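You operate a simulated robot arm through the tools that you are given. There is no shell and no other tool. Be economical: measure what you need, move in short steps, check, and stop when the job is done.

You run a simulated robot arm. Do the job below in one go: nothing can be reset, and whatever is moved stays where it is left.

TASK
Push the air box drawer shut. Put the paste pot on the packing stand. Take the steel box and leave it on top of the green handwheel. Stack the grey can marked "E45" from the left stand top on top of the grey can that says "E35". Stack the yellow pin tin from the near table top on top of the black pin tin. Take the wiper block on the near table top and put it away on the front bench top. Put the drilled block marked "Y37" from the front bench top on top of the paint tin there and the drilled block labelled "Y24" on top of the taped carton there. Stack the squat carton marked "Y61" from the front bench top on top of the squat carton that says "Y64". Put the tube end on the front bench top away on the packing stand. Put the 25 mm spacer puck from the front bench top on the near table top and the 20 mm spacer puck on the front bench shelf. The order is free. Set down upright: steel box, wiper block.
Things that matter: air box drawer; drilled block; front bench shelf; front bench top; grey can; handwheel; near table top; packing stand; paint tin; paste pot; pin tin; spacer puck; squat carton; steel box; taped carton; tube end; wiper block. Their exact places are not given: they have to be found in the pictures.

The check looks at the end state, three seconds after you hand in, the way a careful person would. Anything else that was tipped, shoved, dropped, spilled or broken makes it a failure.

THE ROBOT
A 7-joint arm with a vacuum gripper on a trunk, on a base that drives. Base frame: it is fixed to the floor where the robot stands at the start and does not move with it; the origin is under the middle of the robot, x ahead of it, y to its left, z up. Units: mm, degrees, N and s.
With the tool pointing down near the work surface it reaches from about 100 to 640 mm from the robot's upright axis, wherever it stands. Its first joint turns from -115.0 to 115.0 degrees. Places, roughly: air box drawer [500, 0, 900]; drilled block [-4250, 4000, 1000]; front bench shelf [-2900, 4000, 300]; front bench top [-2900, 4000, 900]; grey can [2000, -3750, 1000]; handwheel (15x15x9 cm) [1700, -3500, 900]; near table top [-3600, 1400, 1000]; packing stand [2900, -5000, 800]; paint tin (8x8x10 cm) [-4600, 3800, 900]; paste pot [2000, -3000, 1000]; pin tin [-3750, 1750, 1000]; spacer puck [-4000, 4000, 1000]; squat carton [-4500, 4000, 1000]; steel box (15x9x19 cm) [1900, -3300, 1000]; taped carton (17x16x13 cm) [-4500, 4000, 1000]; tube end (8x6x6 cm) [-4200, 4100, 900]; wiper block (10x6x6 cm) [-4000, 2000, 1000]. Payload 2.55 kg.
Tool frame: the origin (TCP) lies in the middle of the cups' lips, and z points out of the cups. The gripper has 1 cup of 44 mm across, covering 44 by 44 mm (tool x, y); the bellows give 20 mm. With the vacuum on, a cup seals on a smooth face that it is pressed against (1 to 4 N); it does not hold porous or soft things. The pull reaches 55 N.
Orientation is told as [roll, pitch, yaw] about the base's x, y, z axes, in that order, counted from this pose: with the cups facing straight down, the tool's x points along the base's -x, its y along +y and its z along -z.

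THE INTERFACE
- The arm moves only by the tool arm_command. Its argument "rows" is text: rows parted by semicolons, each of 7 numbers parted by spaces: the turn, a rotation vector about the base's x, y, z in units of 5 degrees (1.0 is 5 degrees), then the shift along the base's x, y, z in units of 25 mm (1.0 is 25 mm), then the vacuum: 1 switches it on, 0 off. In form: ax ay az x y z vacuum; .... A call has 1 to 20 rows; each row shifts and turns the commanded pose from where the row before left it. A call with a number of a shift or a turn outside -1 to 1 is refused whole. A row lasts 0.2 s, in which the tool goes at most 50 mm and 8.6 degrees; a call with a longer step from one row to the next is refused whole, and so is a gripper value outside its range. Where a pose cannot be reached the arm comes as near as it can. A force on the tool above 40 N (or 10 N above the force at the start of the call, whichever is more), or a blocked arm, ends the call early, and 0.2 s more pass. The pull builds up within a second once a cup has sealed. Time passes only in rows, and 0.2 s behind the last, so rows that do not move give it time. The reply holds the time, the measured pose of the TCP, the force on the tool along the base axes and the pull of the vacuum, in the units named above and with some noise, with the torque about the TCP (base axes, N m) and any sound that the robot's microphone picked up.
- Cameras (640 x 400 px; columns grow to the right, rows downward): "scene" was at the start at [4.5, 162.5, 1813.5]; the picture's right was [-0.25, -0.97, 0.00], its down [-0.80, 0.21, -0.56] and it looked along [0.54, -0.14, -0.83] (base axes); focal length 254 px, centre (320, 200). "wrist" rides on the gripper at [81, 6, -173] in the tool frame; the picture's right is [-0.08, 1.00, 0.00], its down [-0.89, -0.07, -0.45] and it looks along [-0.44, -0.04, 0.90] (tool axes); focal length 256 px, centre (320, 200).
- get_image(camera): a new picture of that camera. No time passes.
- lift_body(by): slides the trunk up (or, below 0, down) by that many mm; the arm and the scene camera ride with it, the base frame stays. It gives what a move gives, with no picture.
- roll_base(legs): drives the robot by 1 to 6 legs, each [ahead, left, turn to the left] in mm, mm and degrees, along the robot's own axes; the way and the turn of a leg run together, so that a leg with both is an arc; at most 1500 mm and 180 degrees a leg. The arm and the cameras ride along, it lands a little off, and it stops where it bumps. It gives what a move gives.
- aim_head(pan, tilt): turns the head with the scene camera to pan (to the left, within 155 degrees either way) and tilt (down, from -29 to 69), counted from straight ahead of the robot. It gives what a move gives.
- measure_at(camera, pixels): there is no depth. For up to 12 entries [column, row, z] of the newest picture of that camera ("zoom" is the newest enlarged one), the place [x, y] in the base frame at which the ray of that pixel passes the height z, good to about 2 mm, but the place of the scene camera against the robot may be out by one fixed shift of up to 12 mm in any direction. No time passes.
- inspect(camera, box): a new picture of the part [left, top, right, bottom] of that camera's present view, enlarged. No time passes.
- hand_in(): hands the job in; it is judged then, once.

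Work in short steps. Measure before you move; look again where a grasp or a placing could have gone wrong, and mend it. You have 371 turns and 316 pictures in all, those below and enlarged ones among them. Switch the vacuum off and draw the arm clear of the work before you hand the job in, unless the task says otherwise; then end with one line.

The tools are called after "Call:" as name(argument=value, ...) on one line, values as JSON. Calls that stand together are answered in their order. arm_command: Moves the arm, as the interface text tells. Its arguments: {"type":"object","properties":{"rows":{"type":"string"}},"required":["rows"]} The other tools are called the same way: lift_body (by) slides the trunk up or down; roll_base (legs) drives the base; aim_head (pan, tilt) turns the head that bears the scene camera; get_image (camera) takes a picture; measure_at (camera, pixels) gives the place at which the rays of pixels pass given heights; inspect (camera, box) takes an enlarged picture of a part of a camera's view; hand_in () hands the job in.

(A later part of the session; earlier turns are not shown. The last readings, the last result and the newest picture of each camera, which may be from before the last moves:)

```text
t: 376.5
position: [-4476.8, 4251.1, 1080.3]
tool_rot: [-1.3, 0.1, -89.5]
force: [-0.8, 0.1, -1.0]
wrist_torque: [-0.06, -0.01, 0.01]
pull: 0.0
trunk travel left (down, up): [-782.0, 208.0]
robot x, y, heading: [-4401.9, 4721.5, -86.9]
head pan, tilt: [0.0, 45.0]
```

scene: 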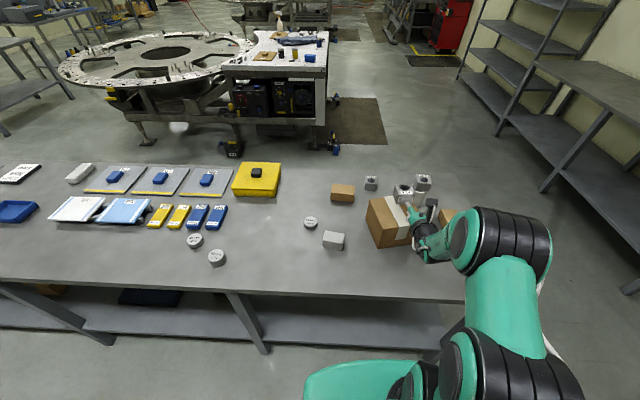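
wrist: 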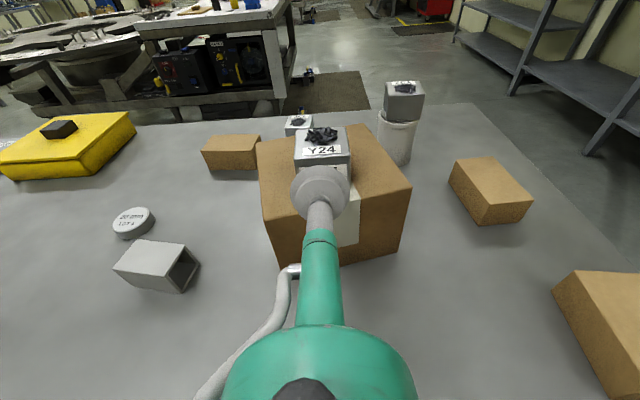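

I straighten the small tilt, then drive the base to (-4160,4625) to reach the 20 mm puck.

Call:
arm_command(rows="0 -0.26 0 0.8 0.5 1 0;0 0 0 0.8 0.5 1 0;0 0 0 0 0 0 0")

Call:
roll_base(legs=[[108, 235, 0]])

Call:
get_image(camera="wrist")

```text
t: 377.3
position: [-4437.2, 4284.7, 1105.0]
tool_rot: [0.0, 0.2, -89.6]
force: [-0.8, -0.3, -0.4]
wrist_torque: [-0.02, -0.02, 0.02]
pull: 0.1
out of reach, approached as far as the arm can: row 1, 2
trunk travel left (down, up): [-782.0, 208.0]
robot x, y, heading: [-4396.8, 4721.6, -87.0]
head pan, tilt: [0.0, 45.0]
```

```text
t: 379.2
position: [-4198.1, 4187.8, 1106.3]
tool_rot: [-0.1, 0.1, -89.5]
force: [0.1, 0.4, 1.2]
wrist_torque: [0.0, 0.03, 0.01]
pull: 0.1
trunk travel left (down, up): [-782.0, 208.0]
robot x, y, heading: [-4159.7, 4627.8, -86.8]
head pan, tilt: [0.0, 45.0]
```

```text
173 pictures are left
```

wrist: 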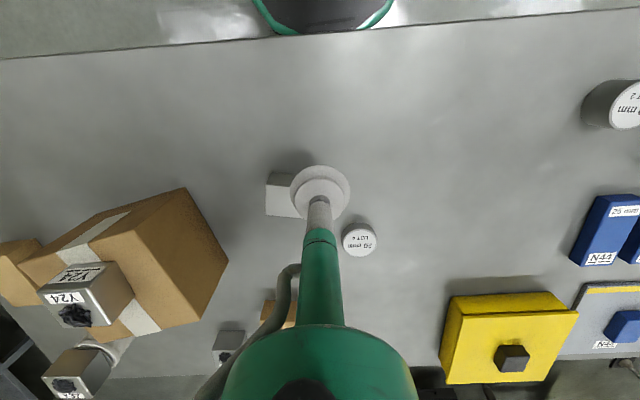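

The 20 mm puck is at (359,239). I measure its edges at z=920.

Call:
measure_at(camera="wrist", pixels=[[359, 241, 920], [341, 240, 920], [377, 240, 920], [359, 256, 920]])

```text
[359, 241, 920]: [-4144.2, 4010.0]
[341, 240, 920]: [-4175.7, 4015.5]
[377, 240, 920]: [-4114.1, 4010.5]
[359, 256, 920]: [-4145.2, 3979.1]
```

Centre ≈ (-4145,4011). I move above it and lower to z≈960.

Call:
arm_command(rows="0 0 0 0.27 -0.88 0 0;0 0 0 0.27 -0.88 0 0;0 0 0 0.27 -0.88 0 0;0 0 0 0.27 -0.88 0 0;0 0 0 0.27 -0.88 0 0;0 0 0 0.27 -0.88 0 0;0 0 0 0.27 -0.88 0 0;0 0 0 0.27 -0.88 0 0;0 0 0 0 0 -1 0;0 0 0 0 0 -1 0;0 0 0 0 0 -1 0;0 0 0 0 0 -1 0;0 0 0 0 0 -1 0;0 0 0 0 0 -0.8 0;0 0 0 0 0 0 0")

Call:
get_image(camera="wrist")

```text
t: 382.4
position: [-4145.1, 4069.1, 887.9]
tool_rot: [0.0, 0.0, -89.6]
force: [2.1, -2.2, 2.8]
wrist_torque: [0.07, 0.08, 0.01]
pull: 0.0
out of reach, approached as far as the arm can: row 1, 2, 3, 4, 5, 6, 7, 8
trunk travel left (down, up): [-782.0, 208.0]
robot x, y, heading: [-4156.3, 4624.5, -87.3]
head pan, tilt: [0.0, 45.0]
```

```text
172 pictures are left
```

wrist: 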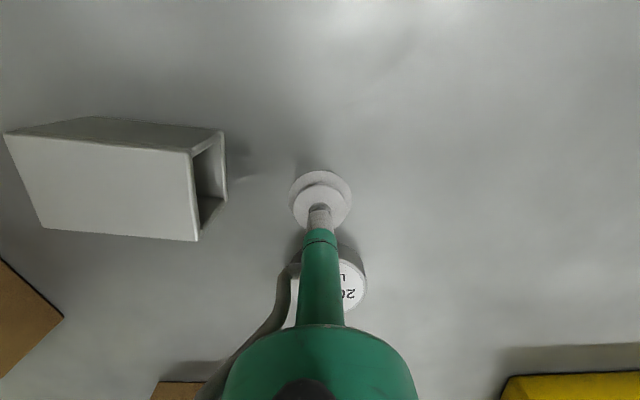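

The arm ran out of reach and sank to the table beside the puck (only the bench touched). I raise the trunk 145 mm to regain reach, and check.

Call:
lift_body(by=145)

Call:
arm_command(rows="0 0 0 0 -0.6 0 0;0 0 0 0 -0.6 0 0;0 0 0 0 -0.6 0 0;0 0 0 0 -0.5 0 0")

Call:
get_image(camera="wrist")

```text
t: 384.1
position: [-4144.6, 4070.5, 1033.5]
tool_rot: [0.0, 0.3, -89.5]
force: [0.9, -0.9, -0.6]
wrist_torque: [0.0, -0.01, 0.0]
pull: 0.1
trunk travel left (down, up): [-927.0, 63.0]
robot x, y, heading: [-4160.4, 4627.3, -87.1]
head pan, tilt: [0.0, 45.0]
```

```text
t: 385.1
position: [-4142.3, 4012.5, 1032.4]
tool_rot: [0.0, 0.2, -89.5]
force: [0.3, -0.9, -0.1]
wrist_torque: [-0.01, 0.05, 0.0]
pull: 0.0
trunk travel left (down, up): [-927.0, 63.0]
robot x, y, heading: [-4158.2, 4624.9, -87.2]
head pan, tilt: [0.0, 45.0]
```

```text
171 pictures are left
```

wrist: 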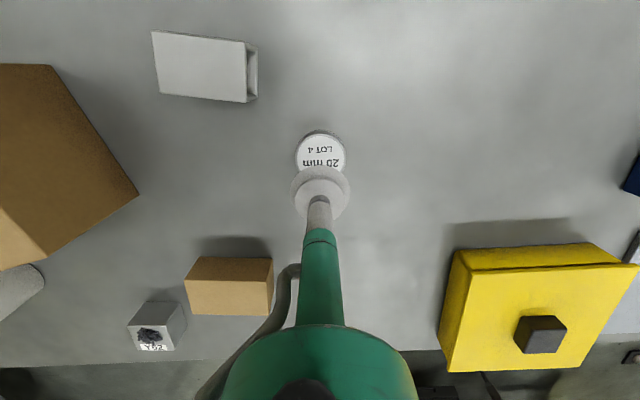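

Good reach now. I measure the puck edges (296,155), (346,155), near edge (320,132).

Call:
measure_at(camera="wrist", pixels=[[296, 155, 920], [346, 155, 920], [320, 134, 920], [204, 65, 960], [152, 31, 960], [246, 41, 960], [245, 102, 960], [160, 93, 960]])

```text
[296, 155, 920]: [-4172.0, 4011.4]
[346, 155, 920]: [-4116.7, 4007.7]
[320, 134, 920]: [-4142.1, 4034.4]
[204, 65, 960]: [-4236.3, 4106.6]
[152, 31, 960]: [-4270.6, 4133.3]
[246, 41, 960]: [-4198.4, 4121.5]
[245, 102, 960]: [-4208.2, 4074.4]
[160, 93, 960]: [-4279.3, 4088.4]
```

Puck centre ≈ (-4144,4006). I descend onto it with the vacuum on.

Call:
arm_command(rows="0 0 0 -0.06 -0.25 -1 0;0 0 0 0 0 -1 0;0 0 0 0 0 -1 0;0 0 0 0 0 -0.7 1;0 0 0 0 0 -0.3 1;0 0 0 0 0 -0.2 1;0 0 0 0 0 0 1;0 0 0 0 0 0 1")

```text
t: 386.9
position: [-4145.0, 4007.7, 926.6]
tool_rot: [0.0, 0.2, -89.6]
force: [0.0, 0.1, -0.4]
wrist_torque: [-0.01, 0.0, 0.03]
pull: 54.7
trunk travel left (down, up): [-927.0, 63.0]
robot x, y, heading: [-4158.7, 4622.8, -87.0]
head pan, tilt: [0.0, 45.0]
```

Sealed. I lift and retract, back the base up 250 mm, then look at the shelf below.

Call:
arm_command(rows="0 0 0 0 0 0.5 1;0 0 0 0 0 1 1;0 0 0 0 0 1 1;0 0 0 0 0.7 1 1;0 0 0 0 1 0.7 1;0 0 0 0 1 0 1;0 0 0 0 1 0 1;0 0 0 0 1 0 1;0 0 0 0 1 0 1;0 0 0 0 1 0 1;0 0 0 0 1 0 1;0 0 0 0 1 0 1;0 0 0 0 1 0 1;0 0 0 0 1 0 1;0 0 0 0 1 0 1;0 0 0 0 1 0 1")

Call:
roll_base(legs=[[-260, 0, 0]])

Call:
get_image(camera="scene")

Call:
get_image(camera="wrist")

```text
t: 390.3
position: [-4144.8, 4324.8, 1031.6]
tool_rot: [0.0, 0.2, -89.5]
force: [0.1, 0.4, -2.2]
wrist_torque: [-0.02, 0.01, -0.01]
pull: 54.6
trunk travel left (down, up): [-927.0, 63.0]
robot x, y, heading: [-4162.6, 4627.5, -87.0]
head pan, tilt: [0.0, 45.0]
```

```text
t: 392.1
position: [-4156.4, 4582.2, 1031.5]
tool_rot: [-0.1, 0.2, -89.3]
force: [-0.3, -0.1, -1.2]
wrist_torque: [0.03, 0.02, 0.0]
pull: 54.8
trunk travel left (down, up): [-927.0, 63.0]
robot x, y, heading: [-4173.1, 4883.3, -86.9]
head pan, tilt: [0.0, 45.0]
```

```text
170 pictures are left
```

scene: 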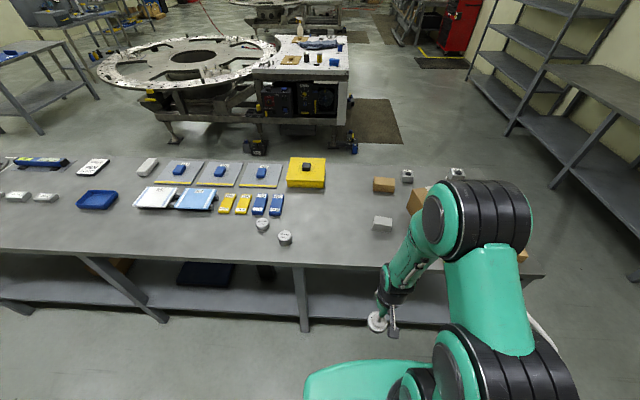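

```text
169 pictures are left
```

wrist: 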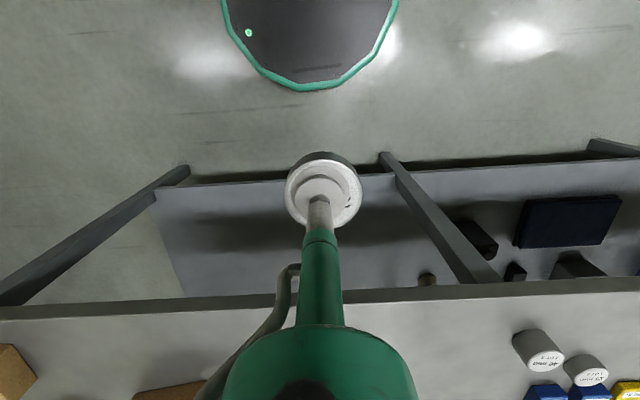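

I measure the shelf edge and legs in the wrist view at plausible heights.

Call:
measure_at(camera="wrist", pixels=[[270, 180, 300], [270, 180, 250], [270, 180, 200], [155, 192, 300], [185, 296, 300], [385, 156, 0], [182, 168, 0], [400, 300, 900], [420, 172, 300], [425, 280, 300], [370, 288, 300]])

Call:
measure_at(camera="scene", pixels=[[350, 318, 300], [350, 318, 250], [306, 330, 0], [350, 270, 900], [165, 322, 0]])

```text
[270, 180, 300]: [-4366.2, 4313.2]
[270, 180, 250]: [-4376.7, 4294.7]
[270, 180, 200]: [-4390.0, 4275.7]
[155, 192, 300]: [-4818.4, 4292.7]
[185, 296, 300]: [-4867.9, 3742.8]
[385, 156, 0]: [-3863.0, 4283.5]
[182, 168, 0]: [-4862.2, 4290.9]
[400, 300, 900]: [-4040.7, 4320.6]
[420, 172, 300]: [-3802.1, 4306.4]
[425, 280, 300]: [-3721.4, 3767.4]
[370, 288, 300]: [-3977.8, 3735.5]
```

```text
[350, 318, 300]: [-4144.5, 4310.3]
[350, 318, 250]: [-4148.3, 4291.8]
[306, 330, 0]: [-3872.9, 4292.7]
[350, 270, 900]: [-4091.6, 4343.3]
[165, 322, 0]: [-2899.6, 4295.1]
```

The shelf is at z≈250–300 with its edge at y≈4300; the bay x -4830…-3870 is clear. I lower the trunk 640 mm here in the open and look.

Call:
lift_body(by=-640)

Call:
get_image(camera="scene")

Call:
get_image(camera="wrist")

```text
refused: -640 is not a number from -400 to 400
```

```text
168 pictures are left
```

scene: 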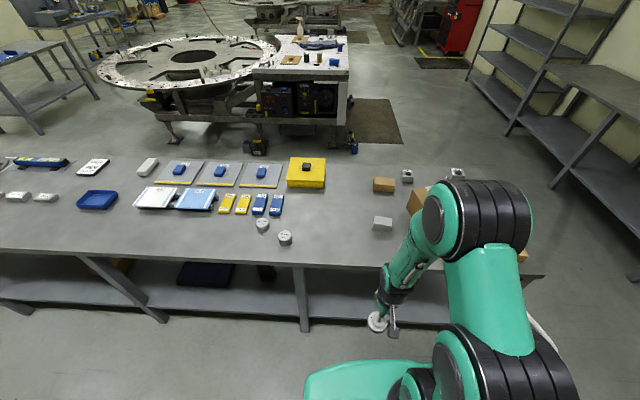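

```text
167 pictures are left
```

wrist: 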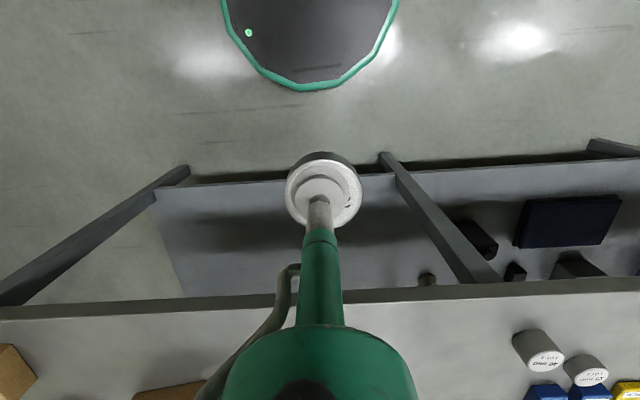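

The trunk moves at most 400 at once; I do it in two steps of -320.

Call:
lift_body(by=-330)

Call:
lift_body(by=-310)

Call:
get_image(camera="scene")

Call:
get_image(camera="wrist")

```text
t: 395.4
position: [-4157.8, 4581.9, 701.8]
tool_rot: [0.0, 0.1, -89.4]
force: [0.2, -0.3, -1.7]
wrist_torque: [0.0, -0.01, 0.03]
pull: 54.5
trunk travel left (down, up): [-597.0, 393.0]
robot x, y, heading: [-4174.2, 4886.7, -86.5]
head pan, tilt: [0.0, 45.0]
```

```text
t: 398.5
position: [-4157.2, 4581.8, 391.2]
tool_rot: [-0.1, 0.1, -89.2]
force: [0.0, -0.1, -0.9]
wrist_torque: [-0.03, -0.03, 0.01]
pull: 55.1
trunk travel left (down, up): [-287.0, 703.0]
robot x, y, heading: [-4172.6, 4886.2, -86.8]
head pan, tilt: [0.0, 45.0]
```

```text
166 pictures are left
```

scene: 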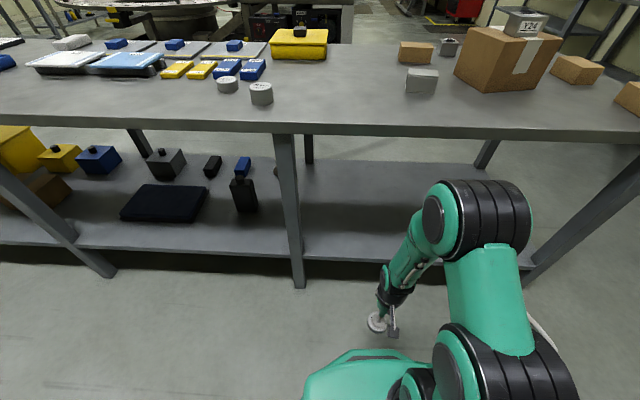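

```text
165 pictures are left
```

wrist: 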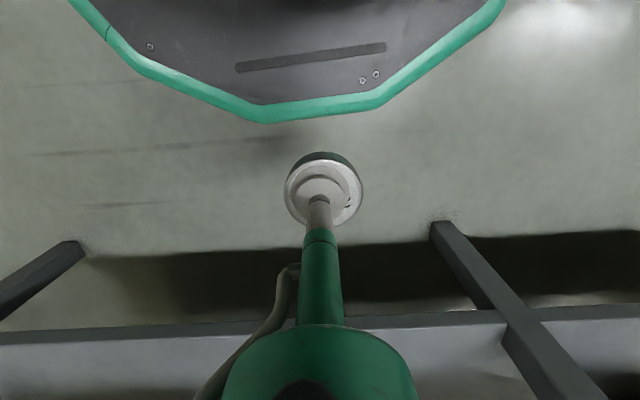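

The view of the shelf is good. I measure the shelf edge from both cameras to get its height.

Call:
measure_at(camera="wrist", pixels=[[150, 330, 250], [150, 330, 280], [150, 330, 300], [380, 318, 280], [82, 245, 0]])

Call:
measure_at(camera="scene", pixels=[[360, 258, 250], [360, 258, 280], [360, 258, 300], [400, 168, 280], [400, 168, 300], [400, 132, 900], [300, 286, 0]])

```text
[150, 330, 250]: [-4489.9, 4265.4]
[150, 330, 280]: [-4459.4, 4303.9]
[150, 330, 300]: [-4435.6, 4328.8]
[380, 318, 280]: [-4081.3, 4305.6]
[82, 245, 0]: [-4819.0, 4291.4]
```

```text
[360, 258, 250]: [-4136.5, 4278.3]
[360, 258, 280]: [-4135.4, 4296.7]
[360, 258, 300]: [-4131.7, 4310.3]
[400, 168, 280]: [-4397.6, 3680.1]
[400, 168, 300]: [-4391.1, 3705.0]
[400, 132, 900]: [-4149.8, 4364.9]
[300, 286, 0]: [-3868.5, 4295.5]
```

Shelf top z≈280, edge y≈4302. I drive 250 mm ahead so the puck comes to the shelf's edge, then look.

Call:
roll_base(legs=[[250, -40, 0]])

Call:
get_image(camera="scene")

Call:
get_image(camera="wrist")

```text
t: 400.3
position: [-4181.4, 4330.6, 391.8]
tool_rot: [0.0, 0.1, -89.0]
force: [-0.4, -0.4, -0.9]
wrist_torque: [-0.02, -0.02, 0.0]
pull: 55.0
trunk travel left (down, up): [-287.0, 703.0]
robot x, y, heading: [-4197.4, 4632.1, -86.5]
head pan, tilt: [0.0, 45.0]
```

```text
164 pictures are left
```

scene: 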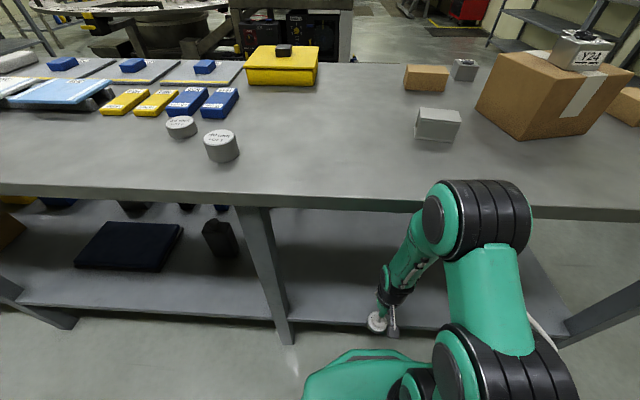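

```text
163 pictures are left
```

wrist: 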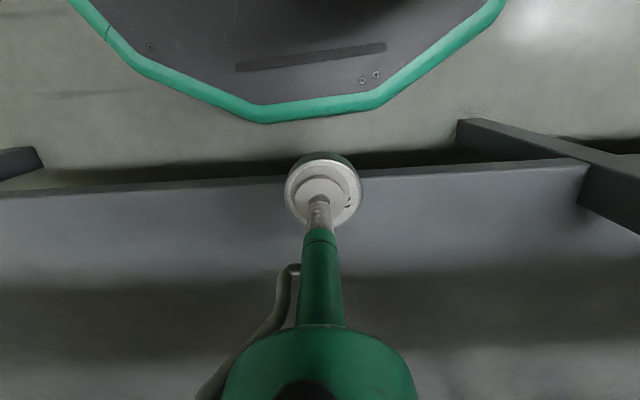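

I estimate where the elbow is relative to the bench edge before extending.

Call:
measure_at(camera="scene", pixels=[[480, 180, 700], [480, 180, 800], [480, 180, 850], [430, 215, 700], [430, 215, 800], [384, 320, 391], [390, 270, 560]])

```text
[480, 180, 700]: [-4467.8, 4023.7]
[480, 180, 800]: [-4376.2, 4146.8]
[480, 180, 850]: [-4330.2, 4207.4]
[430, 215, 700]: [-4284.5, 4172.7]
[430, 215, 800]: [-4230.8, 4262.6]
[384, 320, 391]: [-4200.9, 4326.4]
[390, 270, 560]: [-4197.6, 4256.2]
```

The arm comes from a high shoulder, so the forearm would hit the bench edge. I back off 200 mm, raise the arm and lower the trunk fully, so the forearm runs low under the bench top.

Call:
roll_base(legs=[[-200, 0, 0]])

Call:
arm_command(rows="0 0 0 0 0 1 1;0 0 0 0 0 1 1;0 0 0 0 0 1 1;0 0 0 0 0 1 1;0 0 0 0 0 1 1;0 0 0 0 0 1 1;0 0 0 0 0 1 1;0 0 0 0 0 0.6 1")

Call:
lift_body(by=-230)

Call:
get_image(camera="scene")

```text
t: 401.9
position: [-4193.3, 4528.4, 390.4]
tool_rot: [0.0, 0.0, -89.3]
force: [-0.5, -0.9, -1.3]
wrist_torque: [0.0, -0.01, 0.01]
pull: 55.1
trunk travel left (down, up): [-287.0, 703.0]
robot x, y, heading: [-4212.5, 4834.1, -86.7]
head pan, tilt: [0.0, 45.0]
```

```text
t: 403.7
position: [-4194.4, 4529.4, 582.7]
tool_rot: [-0.1, 0.1, -89.3]
force: [-0.6, -0.3, -2.2]
wrist_torque: [0.04, -0.02, -0.03]
pull: 54.9
trunk travel left (down, up): [-287.0, 703.0]
robot x, y, heading: [-4208.3, 4831.7, -86.7]
head pan, tilt: [0.0, 45.0]
```

```text
t: 406.1
position: [-4194.3, 4529.7, 351.2]
tool_rot: [-0.1, 0.2, -89.3]
force: [-0.7, 0.6, -0.9]
wrist_torque: [-0.01, 0.01, 0.01]
pull: 54.5
trunk travel left (down, up): [-57.0, 933.0]
robot x, y, heading: [-4213.0, 4833.4, -86.9]
head pan, tilt: [0.0, 45.0]
```

```text
162 pictures are left
```

scene: 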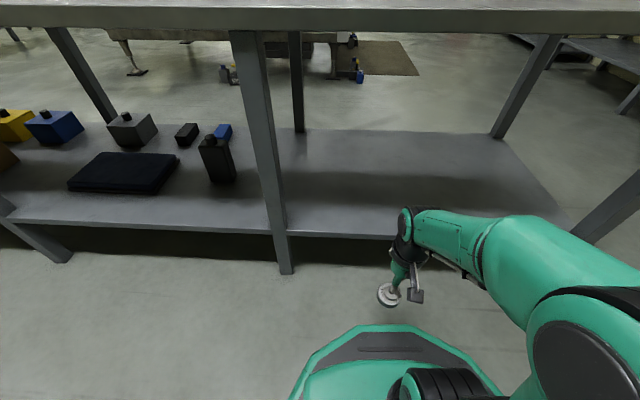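

The forearm is now low and nearly level. I drive 205 mm ahead and then extend the arm over the shelf.

Call:
roll_base(legs=[[205, 0, 0]])

Call:
get_image(camera="scene")

```text
t: 407.8
position: [-4185.0, 4323.0, 351.9]
tool_rot: [0.0, 0.1, -89.5]
force: [0.8, 0.5, -1.5]
wrist_torque: [0.01, -0.02, 0.0]
pull: 55.2
trunk travel left (down, up): [-57.0, 933.0]
robot x, y, heading: [-4197.7, 4626.2, -87.0]
head pan, tilt: [0.0, 45.0]
```

```text
161 pictures are left
```

scene: 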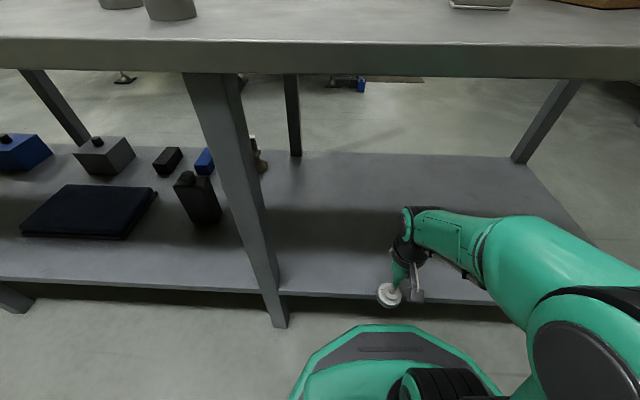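

Clear beneath the bench top. I extend 100 mm inward.

Call:
arm_command(rows="0 0 0 0 -0.8 0 1;0 0 0 0 -0.8 0 1;0 0 0 0 -0.8 0 1;0 0 0 0 -0.8 0 1;0 0 0 0 -0.8 0 1;0 0 0 0 0 0 1")

Call:
get_image(camera="scene")

```text
t: 409.1
position: [-4184.3, 4223.8, 350.4]
tool_rot: [0.0, 0.1, -89.5]
force: [-0.5, 0.5, -0.9]
wrist_torque: [0.02, 0.0, 0.0]
pull: 54.7
trunk travel left (down, up): [-57.0, 933.0]
robot x, y, heading: [-4198.4, 4625.9, -87.3]
head pan, tilt: [0.0, 45.0]
```

```text
160 pictures are left
```

scene: 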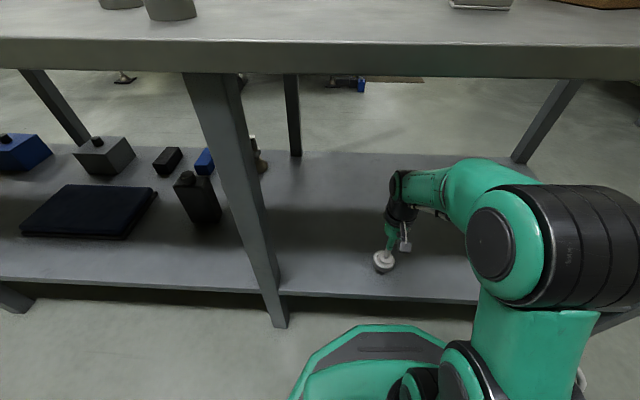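

The puck is ~80 mm inside the edge. I lower it toward the shelf (contact expected near TCP 307).

Call:
arm_command(rows="0 0 0 0 0 -0.6 1;0 0 0 0 0 -0.5 1;0 0 0 0 0 -0.3 1;0 0 0 0 0 0 1;0 0 0 0 0 0 1")

Call:
inspect(camera="scene", box=[340, 200, 440, 300])

```text
t: 410.4
position: [-4183.0, 4221.8, 319.6]
tool_rot: [0.0, -0.1, -89.5]
force: [-0.6, 1.4, 19.4]
wrist_torque: [0.06, -0.08, 0.03]
pull: 55.0
trunk travel left (down, up): [-57.0, 933.0]
robot x, y, heading: [-4200.3, 4622.0, -87.2]
head pan, tilt: [0.0, 45.0]
```

```text
4.00 times, centred on (390, 250) of scene
```

zoom: 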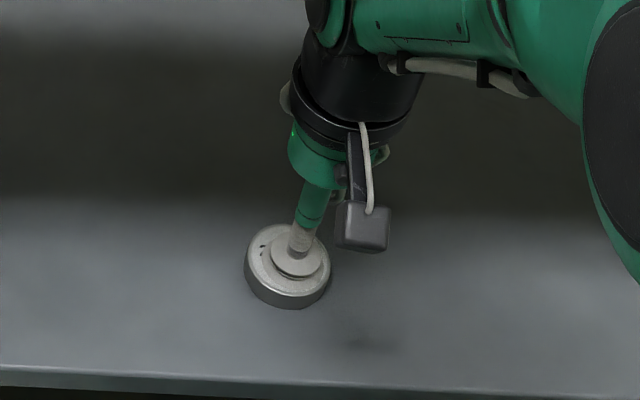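

Contact (19 N at TCP 320, shelf ≈ 293). I ease up a hair, release, and lift.

Call:
arm_command(rows="0 0 0 0 0 0.05 1;0 0 0 0 0 0 0;0 0 0 0 0 0 0;0 0 0 0 0 0 0;0 0 0 0 0 0 0;0 0 0 0 0 0 0;0 0 0 0 0 0.3 0;0 0 0 0 0 0.6 0;0 0 0 0 0.5 0.3 0;0 0 0 0 1 0 0;0 0 0 0 1 0 0;0 0 0 0 1 0 0;0 0 0 0 1 0 0")

Call:
get_image(camera="scene")

```text
t: 413.1
position: [-4183.2, 4333.4, 346.7]
tool_rot: [0.0, 0.1, -89.4]
force: [0.0, 0.0, -0.5]
wrist_torque: [-0.02, -0.03, -0.01]
pull: 0.0
trunk travel left (down, up): [-57.0, 933.0]
robot x, y, heading: [-4200.9, 4624.2, -87.1]
head pan, tilt: [0.0, 45.0]
```

```text
158 pictures are left
```

scene: 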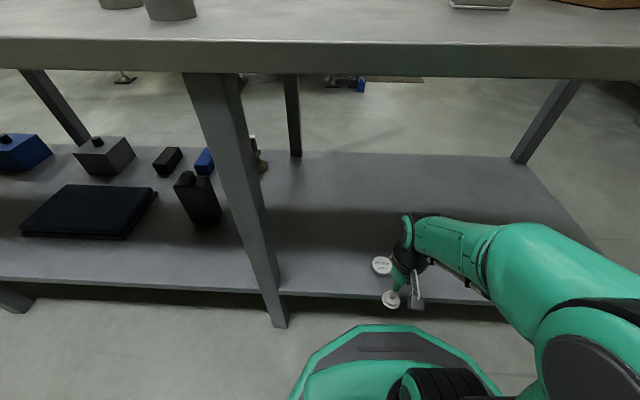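

The puck lies on the shelf. I back off and raise the trunk again, then drive to the 25 mm puck.

Call:
roll_base(legs=[[-230, 0, 0]])

Call:
lift_body(by=400)

Call:
lift_body(by=400)

Call:
lift_body(by=68)

Call:
roll_base(legs=[[0, 490, 0], [190, 0, 0]])

Call:
get_image(camera="wrist")

```text
t: 414.9
position: [-4196.2, 4556.2, 346.9]
tool_rot: [0.0, 0.1, -89.5]
force: [0.5, 0.6, -0.3]
wrist_torque: [0.01, 0.0, 0.03]
pull: 0.0
trunk travel left (down, up): [-57.0, 933.0]
robot x, y, heading: [-4211.2, 4847.6, -87.0]
head pan, tilt: [0.0, 45.0]
```

```text
t: 418.7
position: [-4197.3, 4556.0, 748.7]
tool_rot: [0.0, 0.0, -89.8]
force: [-0.8, 0.0, -0.1]
wrist_torque: [0.01, 0.01, 0.01]
pull: 0.1
trunk travel left (down, up): [-457.0, 533.0]
robot x, y, heading: [-4209.0, 4841.8, -87.3]
head pan, tilt: [0.0, 45.0]
```

```text
t: 422.5
position: [-4196.5, 4556.0, 1146.8]
tool_rot: [0.0, 0.1, -89.8]
force: [0.0, -0.1, -0.6]
wrist_torque: [-0.01, -0.03, 0.03]
pull: 0.0
trunk travel left (down, up): [-857.0, 133.0]
robot x, y, heading: [-4210.2, 4849.6, -87.2]
head pan, tilt: [0.0, 45.0]
```

```text
t: 423.6
position: [-4195.7, 4555.5, 1214.7]
tool_rot: [-0.1, 0.1, -89.8]
force: [-0.4, 0.2, -0.3]
wrist_torque: [0.01, 0.01, 0.04]
pull: 0.0
trunk travel left (down, up): [-925.0, 65.0]
robot x, y, heading: [-4207.1, 4849.2, -87.0]
head pan, tilt: [0.0, 45.0]
```

```text
t: 427.6
position: [-3700.2, 4399.9, 1216.2]
tool_rot: [0.0, 0.1, -88.6]
force: [0.3, 1.0, -0.4]
wrist_torque: [0.02, -0.01, -0.02]
pull: 0.0
trunk travel left (down, up): [-925.0, 65.0]
robot x, y, heading: [-3728.0, 4690.5, -86.2]
head pan, tilt: [0.0, 45.0]
```

```text
157 pictures are left
```

wrist: 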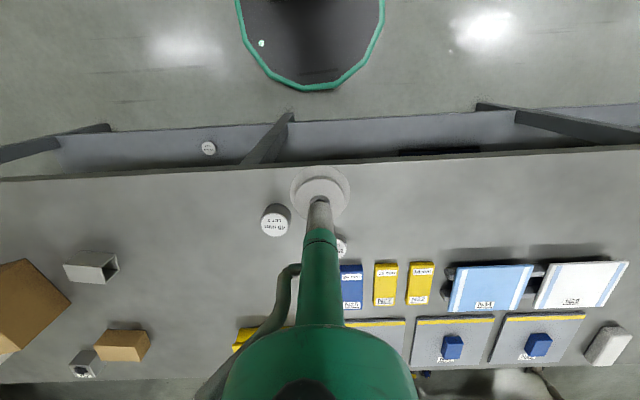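

The 25 mm puck is at (342,247), partly hidden. I lower and move toward it.

Call:
arm_command(rows="0 0 0 0 -0.5 -1 0;0 0 0 0 -0.5 -1 0;0 0 0 0 -1 -1 0;0 0 0 0 -1 -1 0;0 0 0 0.1 -1 -1 0;0 0 0 0.1 -1 -1 0;0 0 0 0.1 -1 -1 0;0 0 0 0.1 -1 0 0;0 0 0 0.1 -1 0 0;0 0 0 0.1 -1 0 0;0 0 0 0 -1 0 0;0 0 0 0 0 0 0")

Call:
get_image(camera="wrist")

```text
t: 430.2
position: [-3685.3, 4150.9, 1043.3]
tool_rot: [0.1, 0.1, -88.7]
force: [0.2, 0.7, -0.7]
wrist_torque: [-0.03, -0.03, 0.0]
pull: 0.1
trunk travel left (down, up): [-925.0, 65.0]
robot x, y, heading: [-3719.6, 4691.3, -86.5]
head pan, tilt: [0.0, 45.0]
```

```text
156 pictures are left
```

wrist: 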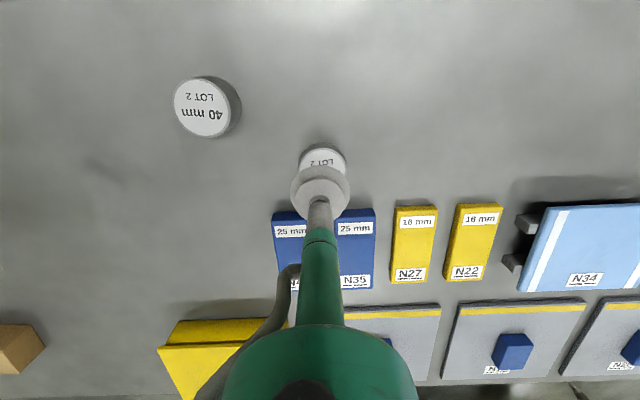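

The puck shows with edges at (299,172), (347,172) and near edge (322,146). I measure at z=925.

Call:
measure_at(camera="wrist", pixels=[[299, 172, 925], [347, 172, 925], [323, 147, 925], [274, 212, 915], [322, 212, 915]])

```text
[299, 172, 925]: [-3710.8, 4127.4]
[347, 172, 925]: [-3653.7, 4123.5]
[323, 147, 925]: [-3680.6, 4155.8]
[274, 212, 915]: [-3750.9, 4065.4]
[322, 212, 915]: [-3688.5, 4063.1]
```

Centre ≈ (-3682,4127). I descend onto it with the vacuum on.

Call:
arm_command(rows="0 0 0 0.13 -0.95 -0.6 0;0 0 0 0 0 -1 0;0 0 0 0 0 -1 0;0 0 0 0 0 -1 0;0 0 0 0 0 -0.5 1;0 0 0 0 0 -0.3 1;0 0 0 0 0 0 1;0 0 0 0 0 0 1")

```text
t: 432.0
position: [-3680.3, 4124.9, 929.7]
tool_rot: [-0.1, 0.1, -88.6]
force: [0.6, -0.1, -0.3]
wrist_torque: [0.02, -0.02, 0.0]
pull: 54.7
trunk travel left (down, up): [-925.0, 65.0]
robot x, y, heading: [-3718.0, 4690.1, -86.1]
head pan, tilt: [0.0, 45.0]
```

Sealed. I lift and retract, then drive round the bench's left end toward the near table.

Call:
arm_command(rows="0 0 0 0 0 0.5 1;0 0 0 0 0 1 1;0 0 0 0 0 1 1;0 0 0 0 0.7 1 1;0 0 0 0 1 1 1;0 0 0 0 1 1 1;0 0 0 0 1 1 1;0 0 0 0 1 1 1;0 0 0 0 1 0.5 1;0 0 0 0 1 0 1;0 0 0 0 1 0 1;0 0 0 0 1 0 1;0 0 0 0 1 0 1")

Call:
roll_base(legs=[[-320, 0, 0], [0, -1000, 0], [0, -820, 0], [1000, 0, 0], [1000, 0, 0]])

Call:
aim_head(pan=35, tilt=32)

Call:
get_image(camera="scene")

```text
t: 434.8
position: [-3682.6, 4370.2, 1130.0]
tool_rot: [0.0, 0.0, -88.8]
force: [0.3, 0.5, -1.4]
wrist_torque: [-0.03, -0.03, 0.01]
pull: 55.0
trunk travel left (down, up): [-925.0, 65.0]
robot x, y, heading: [-3721.2, 4689.0, -86.2]
head pan, tilt: [0.0, 45.0]
```

```text
t: 455.2
position: [-5265.3, 2507.3, 1129.7]
tool_rot: [0.0, 0.0, -87.4]
force: [-0.7, -0.5, -1.4]
wrist_torque: [0.0, -0.05, -0.01]
pull: 54.4
trunk travel left (down, up): [-925.0, 65.0]
robot x, y, heading: [-5309.1, 2830.8, -84.9]
head pan, tilt: [0.0, 45.0]
```

```text
t: 456.2
position: [-5264.9, 2507.5, 1130.4]
tool_rot: [0.0, 0.1, -87.4]
force: [0.3, 0.6, -1.4]
wrist_torque: [0.05, -0.05, -0.03]
pull: 54.8
trunk travel left (down, up): [-925.0, 65.0]
robot x, y, heading: [-5305.0, 2826.8, -84.8]
head pan, tilt: [35.0, 32.0]
```

```text
155 pictures are left
```

scene: 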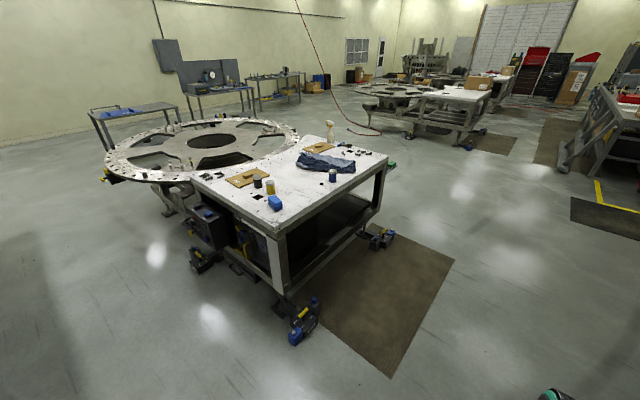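

Call:
inspect(camera="scene", box=[190, 120, 390, 245])

Call:
measure_at(camera="scene", pixels=[[279, 238, 900], [191, 180, 900], [388, 157, 900], [258, 184, 900], [270, 193, 900], [275, 209, 900], [332, 180, 900], [305, 335, 0], [285, 298, 0], [200, 268, 0], [392, 376, 0], [330, 262, 0]])

```text
3.20 times, centred on (290, 182) of scene
```

zoom: 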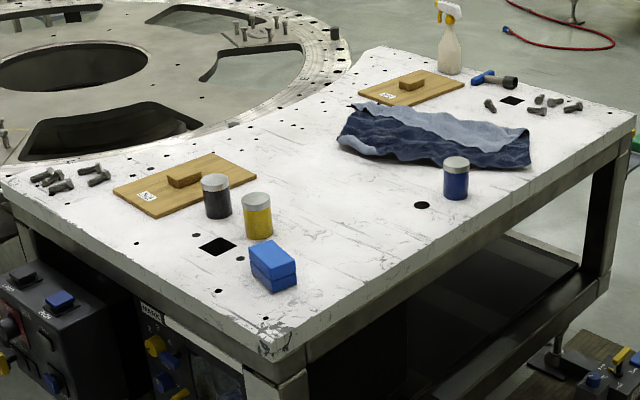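

```text
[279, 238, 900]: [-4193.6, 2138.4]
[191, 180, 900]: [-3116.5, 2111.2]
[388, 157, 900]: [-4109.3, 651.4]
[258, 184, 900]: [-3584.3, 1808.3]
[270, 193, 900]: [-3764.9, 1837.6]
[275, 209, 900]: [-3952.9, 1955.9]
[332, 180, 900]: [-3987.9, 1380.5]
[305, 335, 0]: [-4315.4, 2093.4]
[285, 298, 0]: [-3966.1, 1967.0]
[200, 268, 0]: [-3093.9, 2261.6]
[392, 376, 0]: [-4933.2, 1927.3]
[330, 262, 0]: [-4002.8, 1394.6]
```

The tins and blue wiper block are near the table's +y edge (y≈2138). I drive along to x≈-3800, straighten the heading, and look.

Call:
roll_base(legs=[[0, 1478, 0], [0, 0, -5]])

Call:
aim_head(pan=0, tilt=45)

Call:
get_image(camera="scene")

```text
t: 463.9
position: [-3848.1, 2613.1, 1129.5]
tool_rot: [-0.1, 0.2, -93.9]
force: [-0.4, -0.5, -1.1]
wrist_torque: [0.0, -0.02, 0.03]
pull: 55.1
trunk travel left (down, up): [-925.0, 65.0]
robot x, y, heading: [-3856.0, 2937.5, -91.4]
head pan, tilt: [35.0, 32.0]
```

```text
t: 464.9
position: [-3848.1, 2613.2, 1130.1]
tool_rot: [0.1, 0.1, -94.0]
force: [-0.1, 0.3, -2.5]
wrist_torque: [0.01, 0.01, -0.03]
pull: 55.0
trunk travel left (down, up): [-925.0, 65.0]
robot x, y, heading: [-3858.3, 2934.7, -91.3]
head pan, tilt: [0.0, 45.0]
```

```text
153 pictures are left
```

scene: 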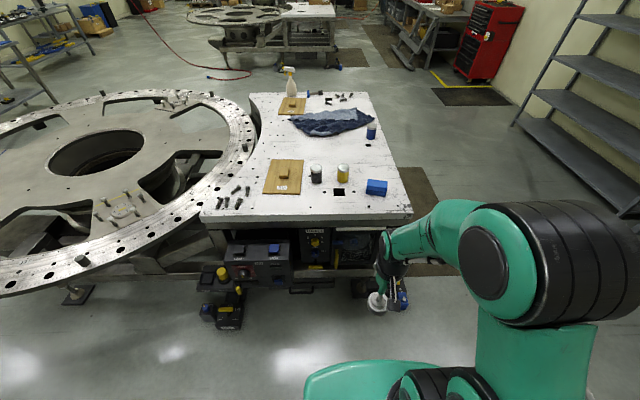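

I measure table edge, devices below it, tins and wiper block.

Call:
measure_at(camera="scene", pixels=[[205, 222, 900], [412, 222, 900], [230, 325, 0], [390, 308, 0], [316, 183, 900], [343, 182, 900], [376, 193, 900], [340, 192, 900], [283, 178, 900], [225, 280, 450], [330, 268, 500], [300, 290, 300]])

Call:
inspect(camera="scene", box=[190, 140, 420, 300])

```text
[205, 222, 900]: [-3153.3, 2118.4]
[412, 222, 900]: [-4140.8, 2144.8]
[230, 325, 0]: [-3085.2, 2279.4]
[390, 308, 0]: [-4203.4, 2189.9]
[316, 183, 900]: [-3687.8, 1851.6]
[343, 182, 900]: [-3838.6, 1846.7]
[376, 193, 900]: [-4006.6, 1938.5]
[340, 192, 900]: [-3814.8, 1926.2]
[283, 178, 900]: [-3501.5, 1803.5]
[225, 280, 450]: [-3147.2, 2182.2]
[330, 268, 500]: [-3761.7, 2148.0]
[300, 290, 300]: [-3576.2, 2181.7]
```

```text
2.50 times, centred on (305, 220) of scene
```

zoom: 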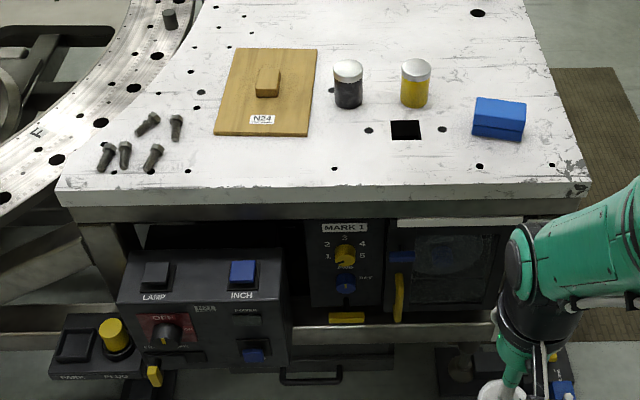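

Table edge y≈2130. I drive to (-3830,2440), clear of the LAMP box and the caster.

Call:
roll_base(legs=[[495, 38, 0]])

Call:
get_image(camera="wrist")

Call:
get_image(camera="scene")

```text
t: 467.8
position: [-3826.8, 2125.7, 1130.2]
tool_rot: [0.0, 0.1, -94.3]
force: [0.5, 0.0, -2.7]
wrist_torque: [-0.06, -0.01, 0.02]
pull: 54.5
trunk travel left (down, up): [-925.0, 65.0]
robot x, y, heading: [-3833.0, 2451.6, -91.9]
head pan, tilt: [0.0, 45.0]
```

```text
151 pictures are left
```

wrist: 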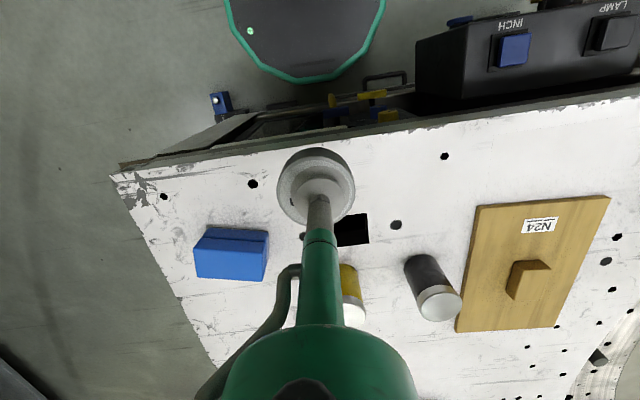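

```text
150 pictures are left
```

scene: 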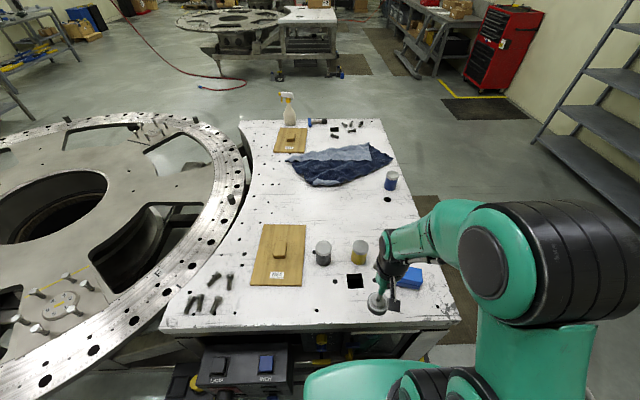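

I look for a free spot: around (405,183) between the holes at (445,156), (396,224) and the square hole (350,230).

Call:
measure_at(camera="wrist", pixels=[[405, 183, 900], [396, 224, 900], [445, 156, 900], [350, 230, 900], [500, 170, 900], [440, 303, 980], [420, 260, 900], [232, 240, 960], [230, 275, 960], [352, 318, 980]])

Call:
measure_at(camera="scene", pixels=[[356, 280, 900], [322, 249, 980], [360, 249, 980], [316, 309, 900], [340, 250, 980]])

```text
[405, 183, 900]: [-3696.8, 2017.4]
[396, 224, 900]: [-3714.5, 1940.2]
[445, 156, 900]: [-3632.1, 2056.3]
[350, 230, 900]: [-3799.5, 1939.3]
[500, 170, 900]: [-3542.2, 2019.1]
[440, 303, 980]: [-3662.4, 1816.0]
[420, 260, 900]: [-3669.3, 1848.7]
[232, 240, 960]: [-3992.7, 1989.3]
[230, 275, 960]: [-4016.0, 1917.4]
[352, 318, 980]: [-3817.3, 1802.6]
```

```text
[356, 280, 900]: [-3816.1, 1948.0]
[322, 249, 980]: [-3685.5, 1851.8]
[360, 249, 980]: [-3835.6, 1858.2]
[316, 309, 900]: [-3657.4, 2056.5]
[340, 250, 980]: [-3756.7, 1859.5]
```

I place the puck at about (-3698,2022): move over and lower to z≈955.

Call:
arm_command(rows="0 0 0 0.86 -0.68 0 1;0 0 0 0.86 -0.68 0 1;0 0 0 0.86 -0.68 0 1;0 0 0 0.86 -0.68 0 1;0 0 0 0.86 -0.68 0 1;0 0 0 0.86 -0.68 0 1;0 0 0 0 0 -1 1;0 0 0 0 0 -1 1;0 0 0 0 0 -1 1;0 0 0 0 0 -1 1;0 0 0 0 0 -1 1;0 0 0 0 0 -1 1;0 0 0 0 0 -0.8 1;0 0 0 0 0 0 1")

Call:
get_image(camera="wrist")

```text
t: 470.8
position: [-3696.1, 2017.9, 969.4]
tool_rot: [0.3, -0.8, -94.2]
force: [-3.4, 5.4, 22.8]
wrist_torque: [0.41, 0.39, -0.06]
pull: 55.4
trunk travel left (down, up): [-925.0, 65.0]
robot x, y, heading: [-3832.7, 2447.0, -91.6]
head pan, tilt: [0.0, 45.0]
stopped in row 14: the force on the tool passed its limit at 40 N (the readings are from after the stop); the commanded pose is now the measured one
```

```text
149 pictures are left
```

wrist: 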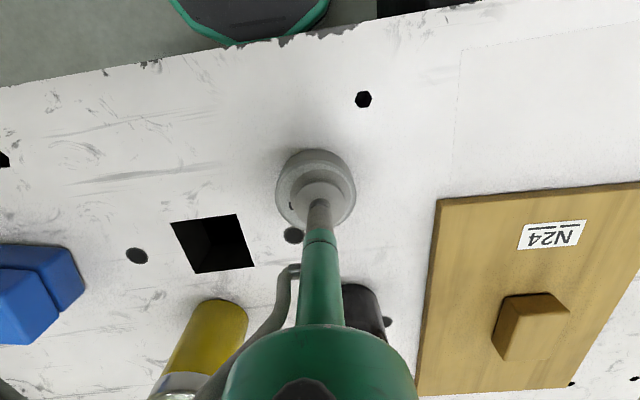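

Contact came at 969: the near table's top is at z≈941. The puck is on it; I ease, release and lift.

Call:
arm_command(rows="0 0 0 0 0 0.06 1;0 0 0 0 0 0 0;0 0 0 0 0 0 0;0 0 0 0 0 0 0;0 0 0 0 0 0 0;0 0 0 0 0 0 0;0 0 0 0 0 0.3 0;0 0 0 0 0 0.6 0;0 0 0 0 0 1 0;0 0 0 0 0 1 0;0 0 0 0 0 1 0;0 0 0 0 0 1 0;0 0 0 0 0 1 0;0 0 0 0 0 1 0")

Call:
get_image(camera="wrist")

```text
t: 473.8
position: [-3696.2, 2015.6, 1141.8]
tool_rot: [0.3, -0.6, -94.2]
force: [0.1, -0.9, 0.4]
wrist_torque: [-0.01, -0.03, -0.02]
pull: 0.0
trunk travel left (down, up): [-925.0, 65.0]
robot x, y, heading: [-3833.3, 2451.8, -91.9]
head pan, tilt: [0.0, 45.0]
```

```text
148 pictures are left
```

wrist: 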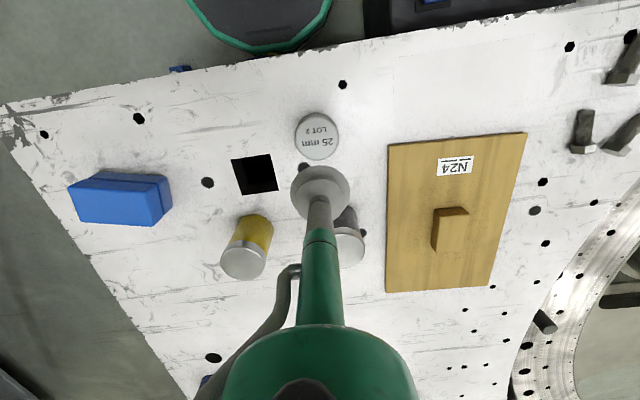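

The puck lies flat. Yellow tin lid at (243,262). I zoom and measure it at several heights.

Call:
inspect(camera="wrist", box=[190, 180, 390, 300])

Call:
measure_at(camera="wrist", pixels=[[243, 262, 1010], [243, 262, 1030], [243, 262, 1050], [221, 262, 1030], [266, 262, 1030], [255, 216, 941], [243, 243, 1030], [243, 279, 1030]])

Call:
inspect(camera="scene", box=[290, 220, 400, 300])

```text
3.20 times, centred on (290, 240) of wrist
```

zoom: 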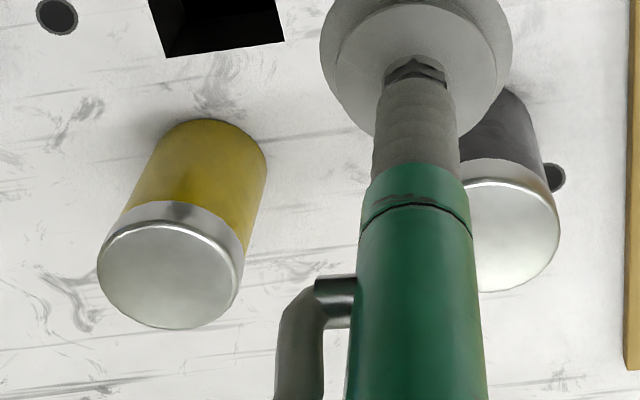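

```text
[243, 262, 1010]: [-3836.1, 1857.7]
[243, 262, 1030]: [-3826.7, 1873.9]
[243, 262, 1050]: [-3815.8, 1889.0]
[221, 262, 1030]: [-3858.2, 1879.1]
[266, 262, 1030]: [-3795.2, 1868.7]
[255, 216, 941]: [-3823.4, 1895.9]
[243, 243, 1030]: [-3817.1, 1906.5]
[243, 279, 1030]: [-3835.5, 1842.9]
```

```text
5.00 times, centred on (345, 260) of scene
```

zoom: 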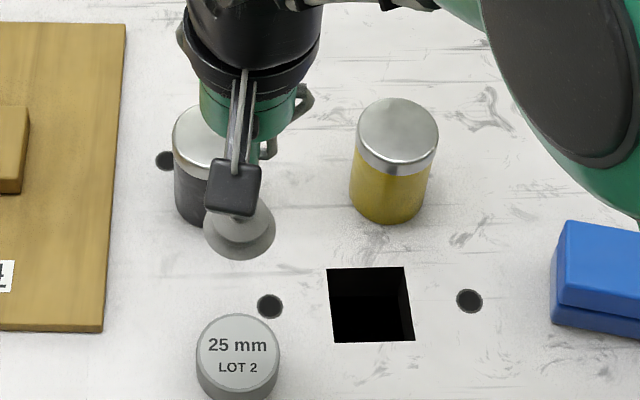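

Yellow tin ≈ (-3828,1866), top z≈1020. I move above it at z≈1090.

Call:
arm_command(rows="0 0 0 -0.75 -0.8 0 0;0 0 0 -0.75 -0.8 0 0;0 0 0 -0.75 -0.8 0 0;0 0 0 -0.75 -0.8 0 0;0 0 0 -0.75 -0.8 0 0;0 0 0 -0.75 -0.8 -0.6 0;0 0 0 -0.75 -0.8 -0.6 0;0 0 0 0 0 -0.6 0;0 0 0 0 0 0 0")

Call:
get_image(camera="wrist")

```text
t: 475.8
position: [-3829.6, 1876.1, 1096.1]
tool_rot: [0.4, -0.6, -94.2]
force: [-0.3, -0.3, 0.5]
wrist_torque: [0.0, -0.01, -0.01]
pull: 0.2
trunk travel left (down, up): [-925.0, 65.0]
robot x, y, heading: [-3830.8, 2447.4, -91.7]
head pan, tilt: [0.0, 45.0]
```

```text
145 pictures are left
```

wrist: 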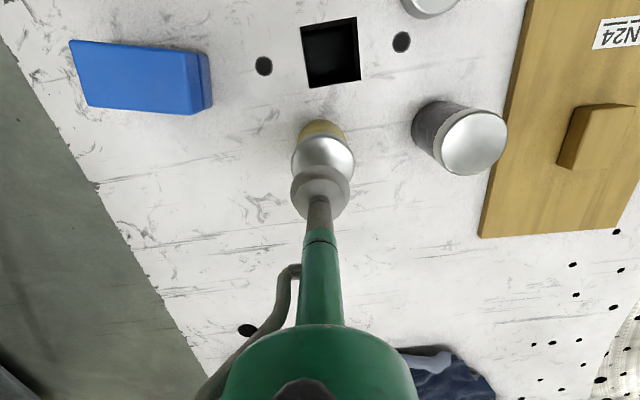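

Yellow lid spans columns 291–355, near edge row ~137; black lid centred (474,142). I measure at 1020 and 1030.

Call:
measure_at(camera="wrist", pixels=[[291, 165, 1020], [355, 165, 1020], [323, 137, 1020], [474, 142, 1020], [441, 142, 1020], [507, 142, 1020], [474, 110, 1020], [474, 175, 1020], [438, 102, 941]])

```text
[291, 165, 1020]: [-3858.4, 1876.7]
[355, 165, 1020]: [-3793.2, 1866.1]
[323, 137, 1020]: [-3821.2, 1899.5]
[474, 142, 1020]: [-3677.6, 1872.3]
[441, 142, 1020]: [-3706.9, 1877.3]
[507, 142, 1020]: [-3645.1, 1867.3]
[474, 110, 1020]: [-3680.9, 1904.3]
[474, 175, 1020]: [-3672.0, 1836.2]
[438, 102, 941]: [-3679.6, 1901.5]
```

Yellow centre (-3827,1868), black centre (-3677,1870). I descend on the yellow tin with the vacuum on.

Call:
arm_command(rows="0 0 0 0.1 -0.33 -1 0;0 0 0 0 0 -0.8 1;0 0 0 0 0 -0.4 1;0 0 0 0 0 -0.3 1;0 0 0 0 0 -0.2 1;0 0 0 0 0 0 1;0 0 0 0 0 0 1")

```text
t: 477.4
position: [-3824.8, 1866.5, 1034.9]
tool_rot: [0.4, -1.3, -94.2]
force: [-1.5, 1.7, 34.4]
wrist_torque: [0.34, 0.34, 0.07]
pull: 55.0
trunk travel left (down, up): [-925.0, 65.0]
robot x, y, heading: [-3833.0, 2450.7, -91.7]
head pan, tilt: [0.0, 45.0]
```

Sealed (the tin is taller: top ≈1037). I lift it to clear.

Call:
arm_command(rows="0 0 0 0 0 0.2 1;0 0 0 0 0 0.5 1;0 0 0 0 0 1 1;0 0 0 0 0 1 1;0 0 0 0 0 1 1;0 0 0 0 0 1 1;0 0 0 0 0 1 1;0 0 0 0 0 0 1")

Call:
get_image(camera="wrist")

```text
t: 479.2
position: [-3824.1, 1873.2, 1166.5]
tool_rot: [0.3, -0.5, -94.2]
force: [0.1, -0.3, -3.6]
wrist_torque: [0.0, -0.02, -0.02]
pull: 54.5
out of reach, approached as far as the arm can: row 7
trunk travel left (down, up): [-925.0, 65.0]
robot x, y, heading: [-3831.5, 2449.1, -92.1]
head pan, tilt: [0.0, 45.0]
```

```text
144 pictures are left
```

wrist: 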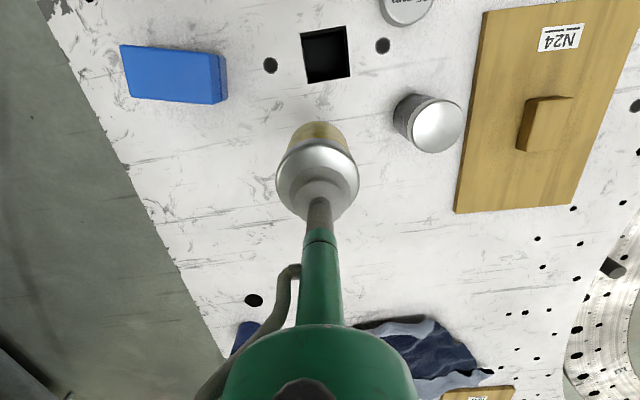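

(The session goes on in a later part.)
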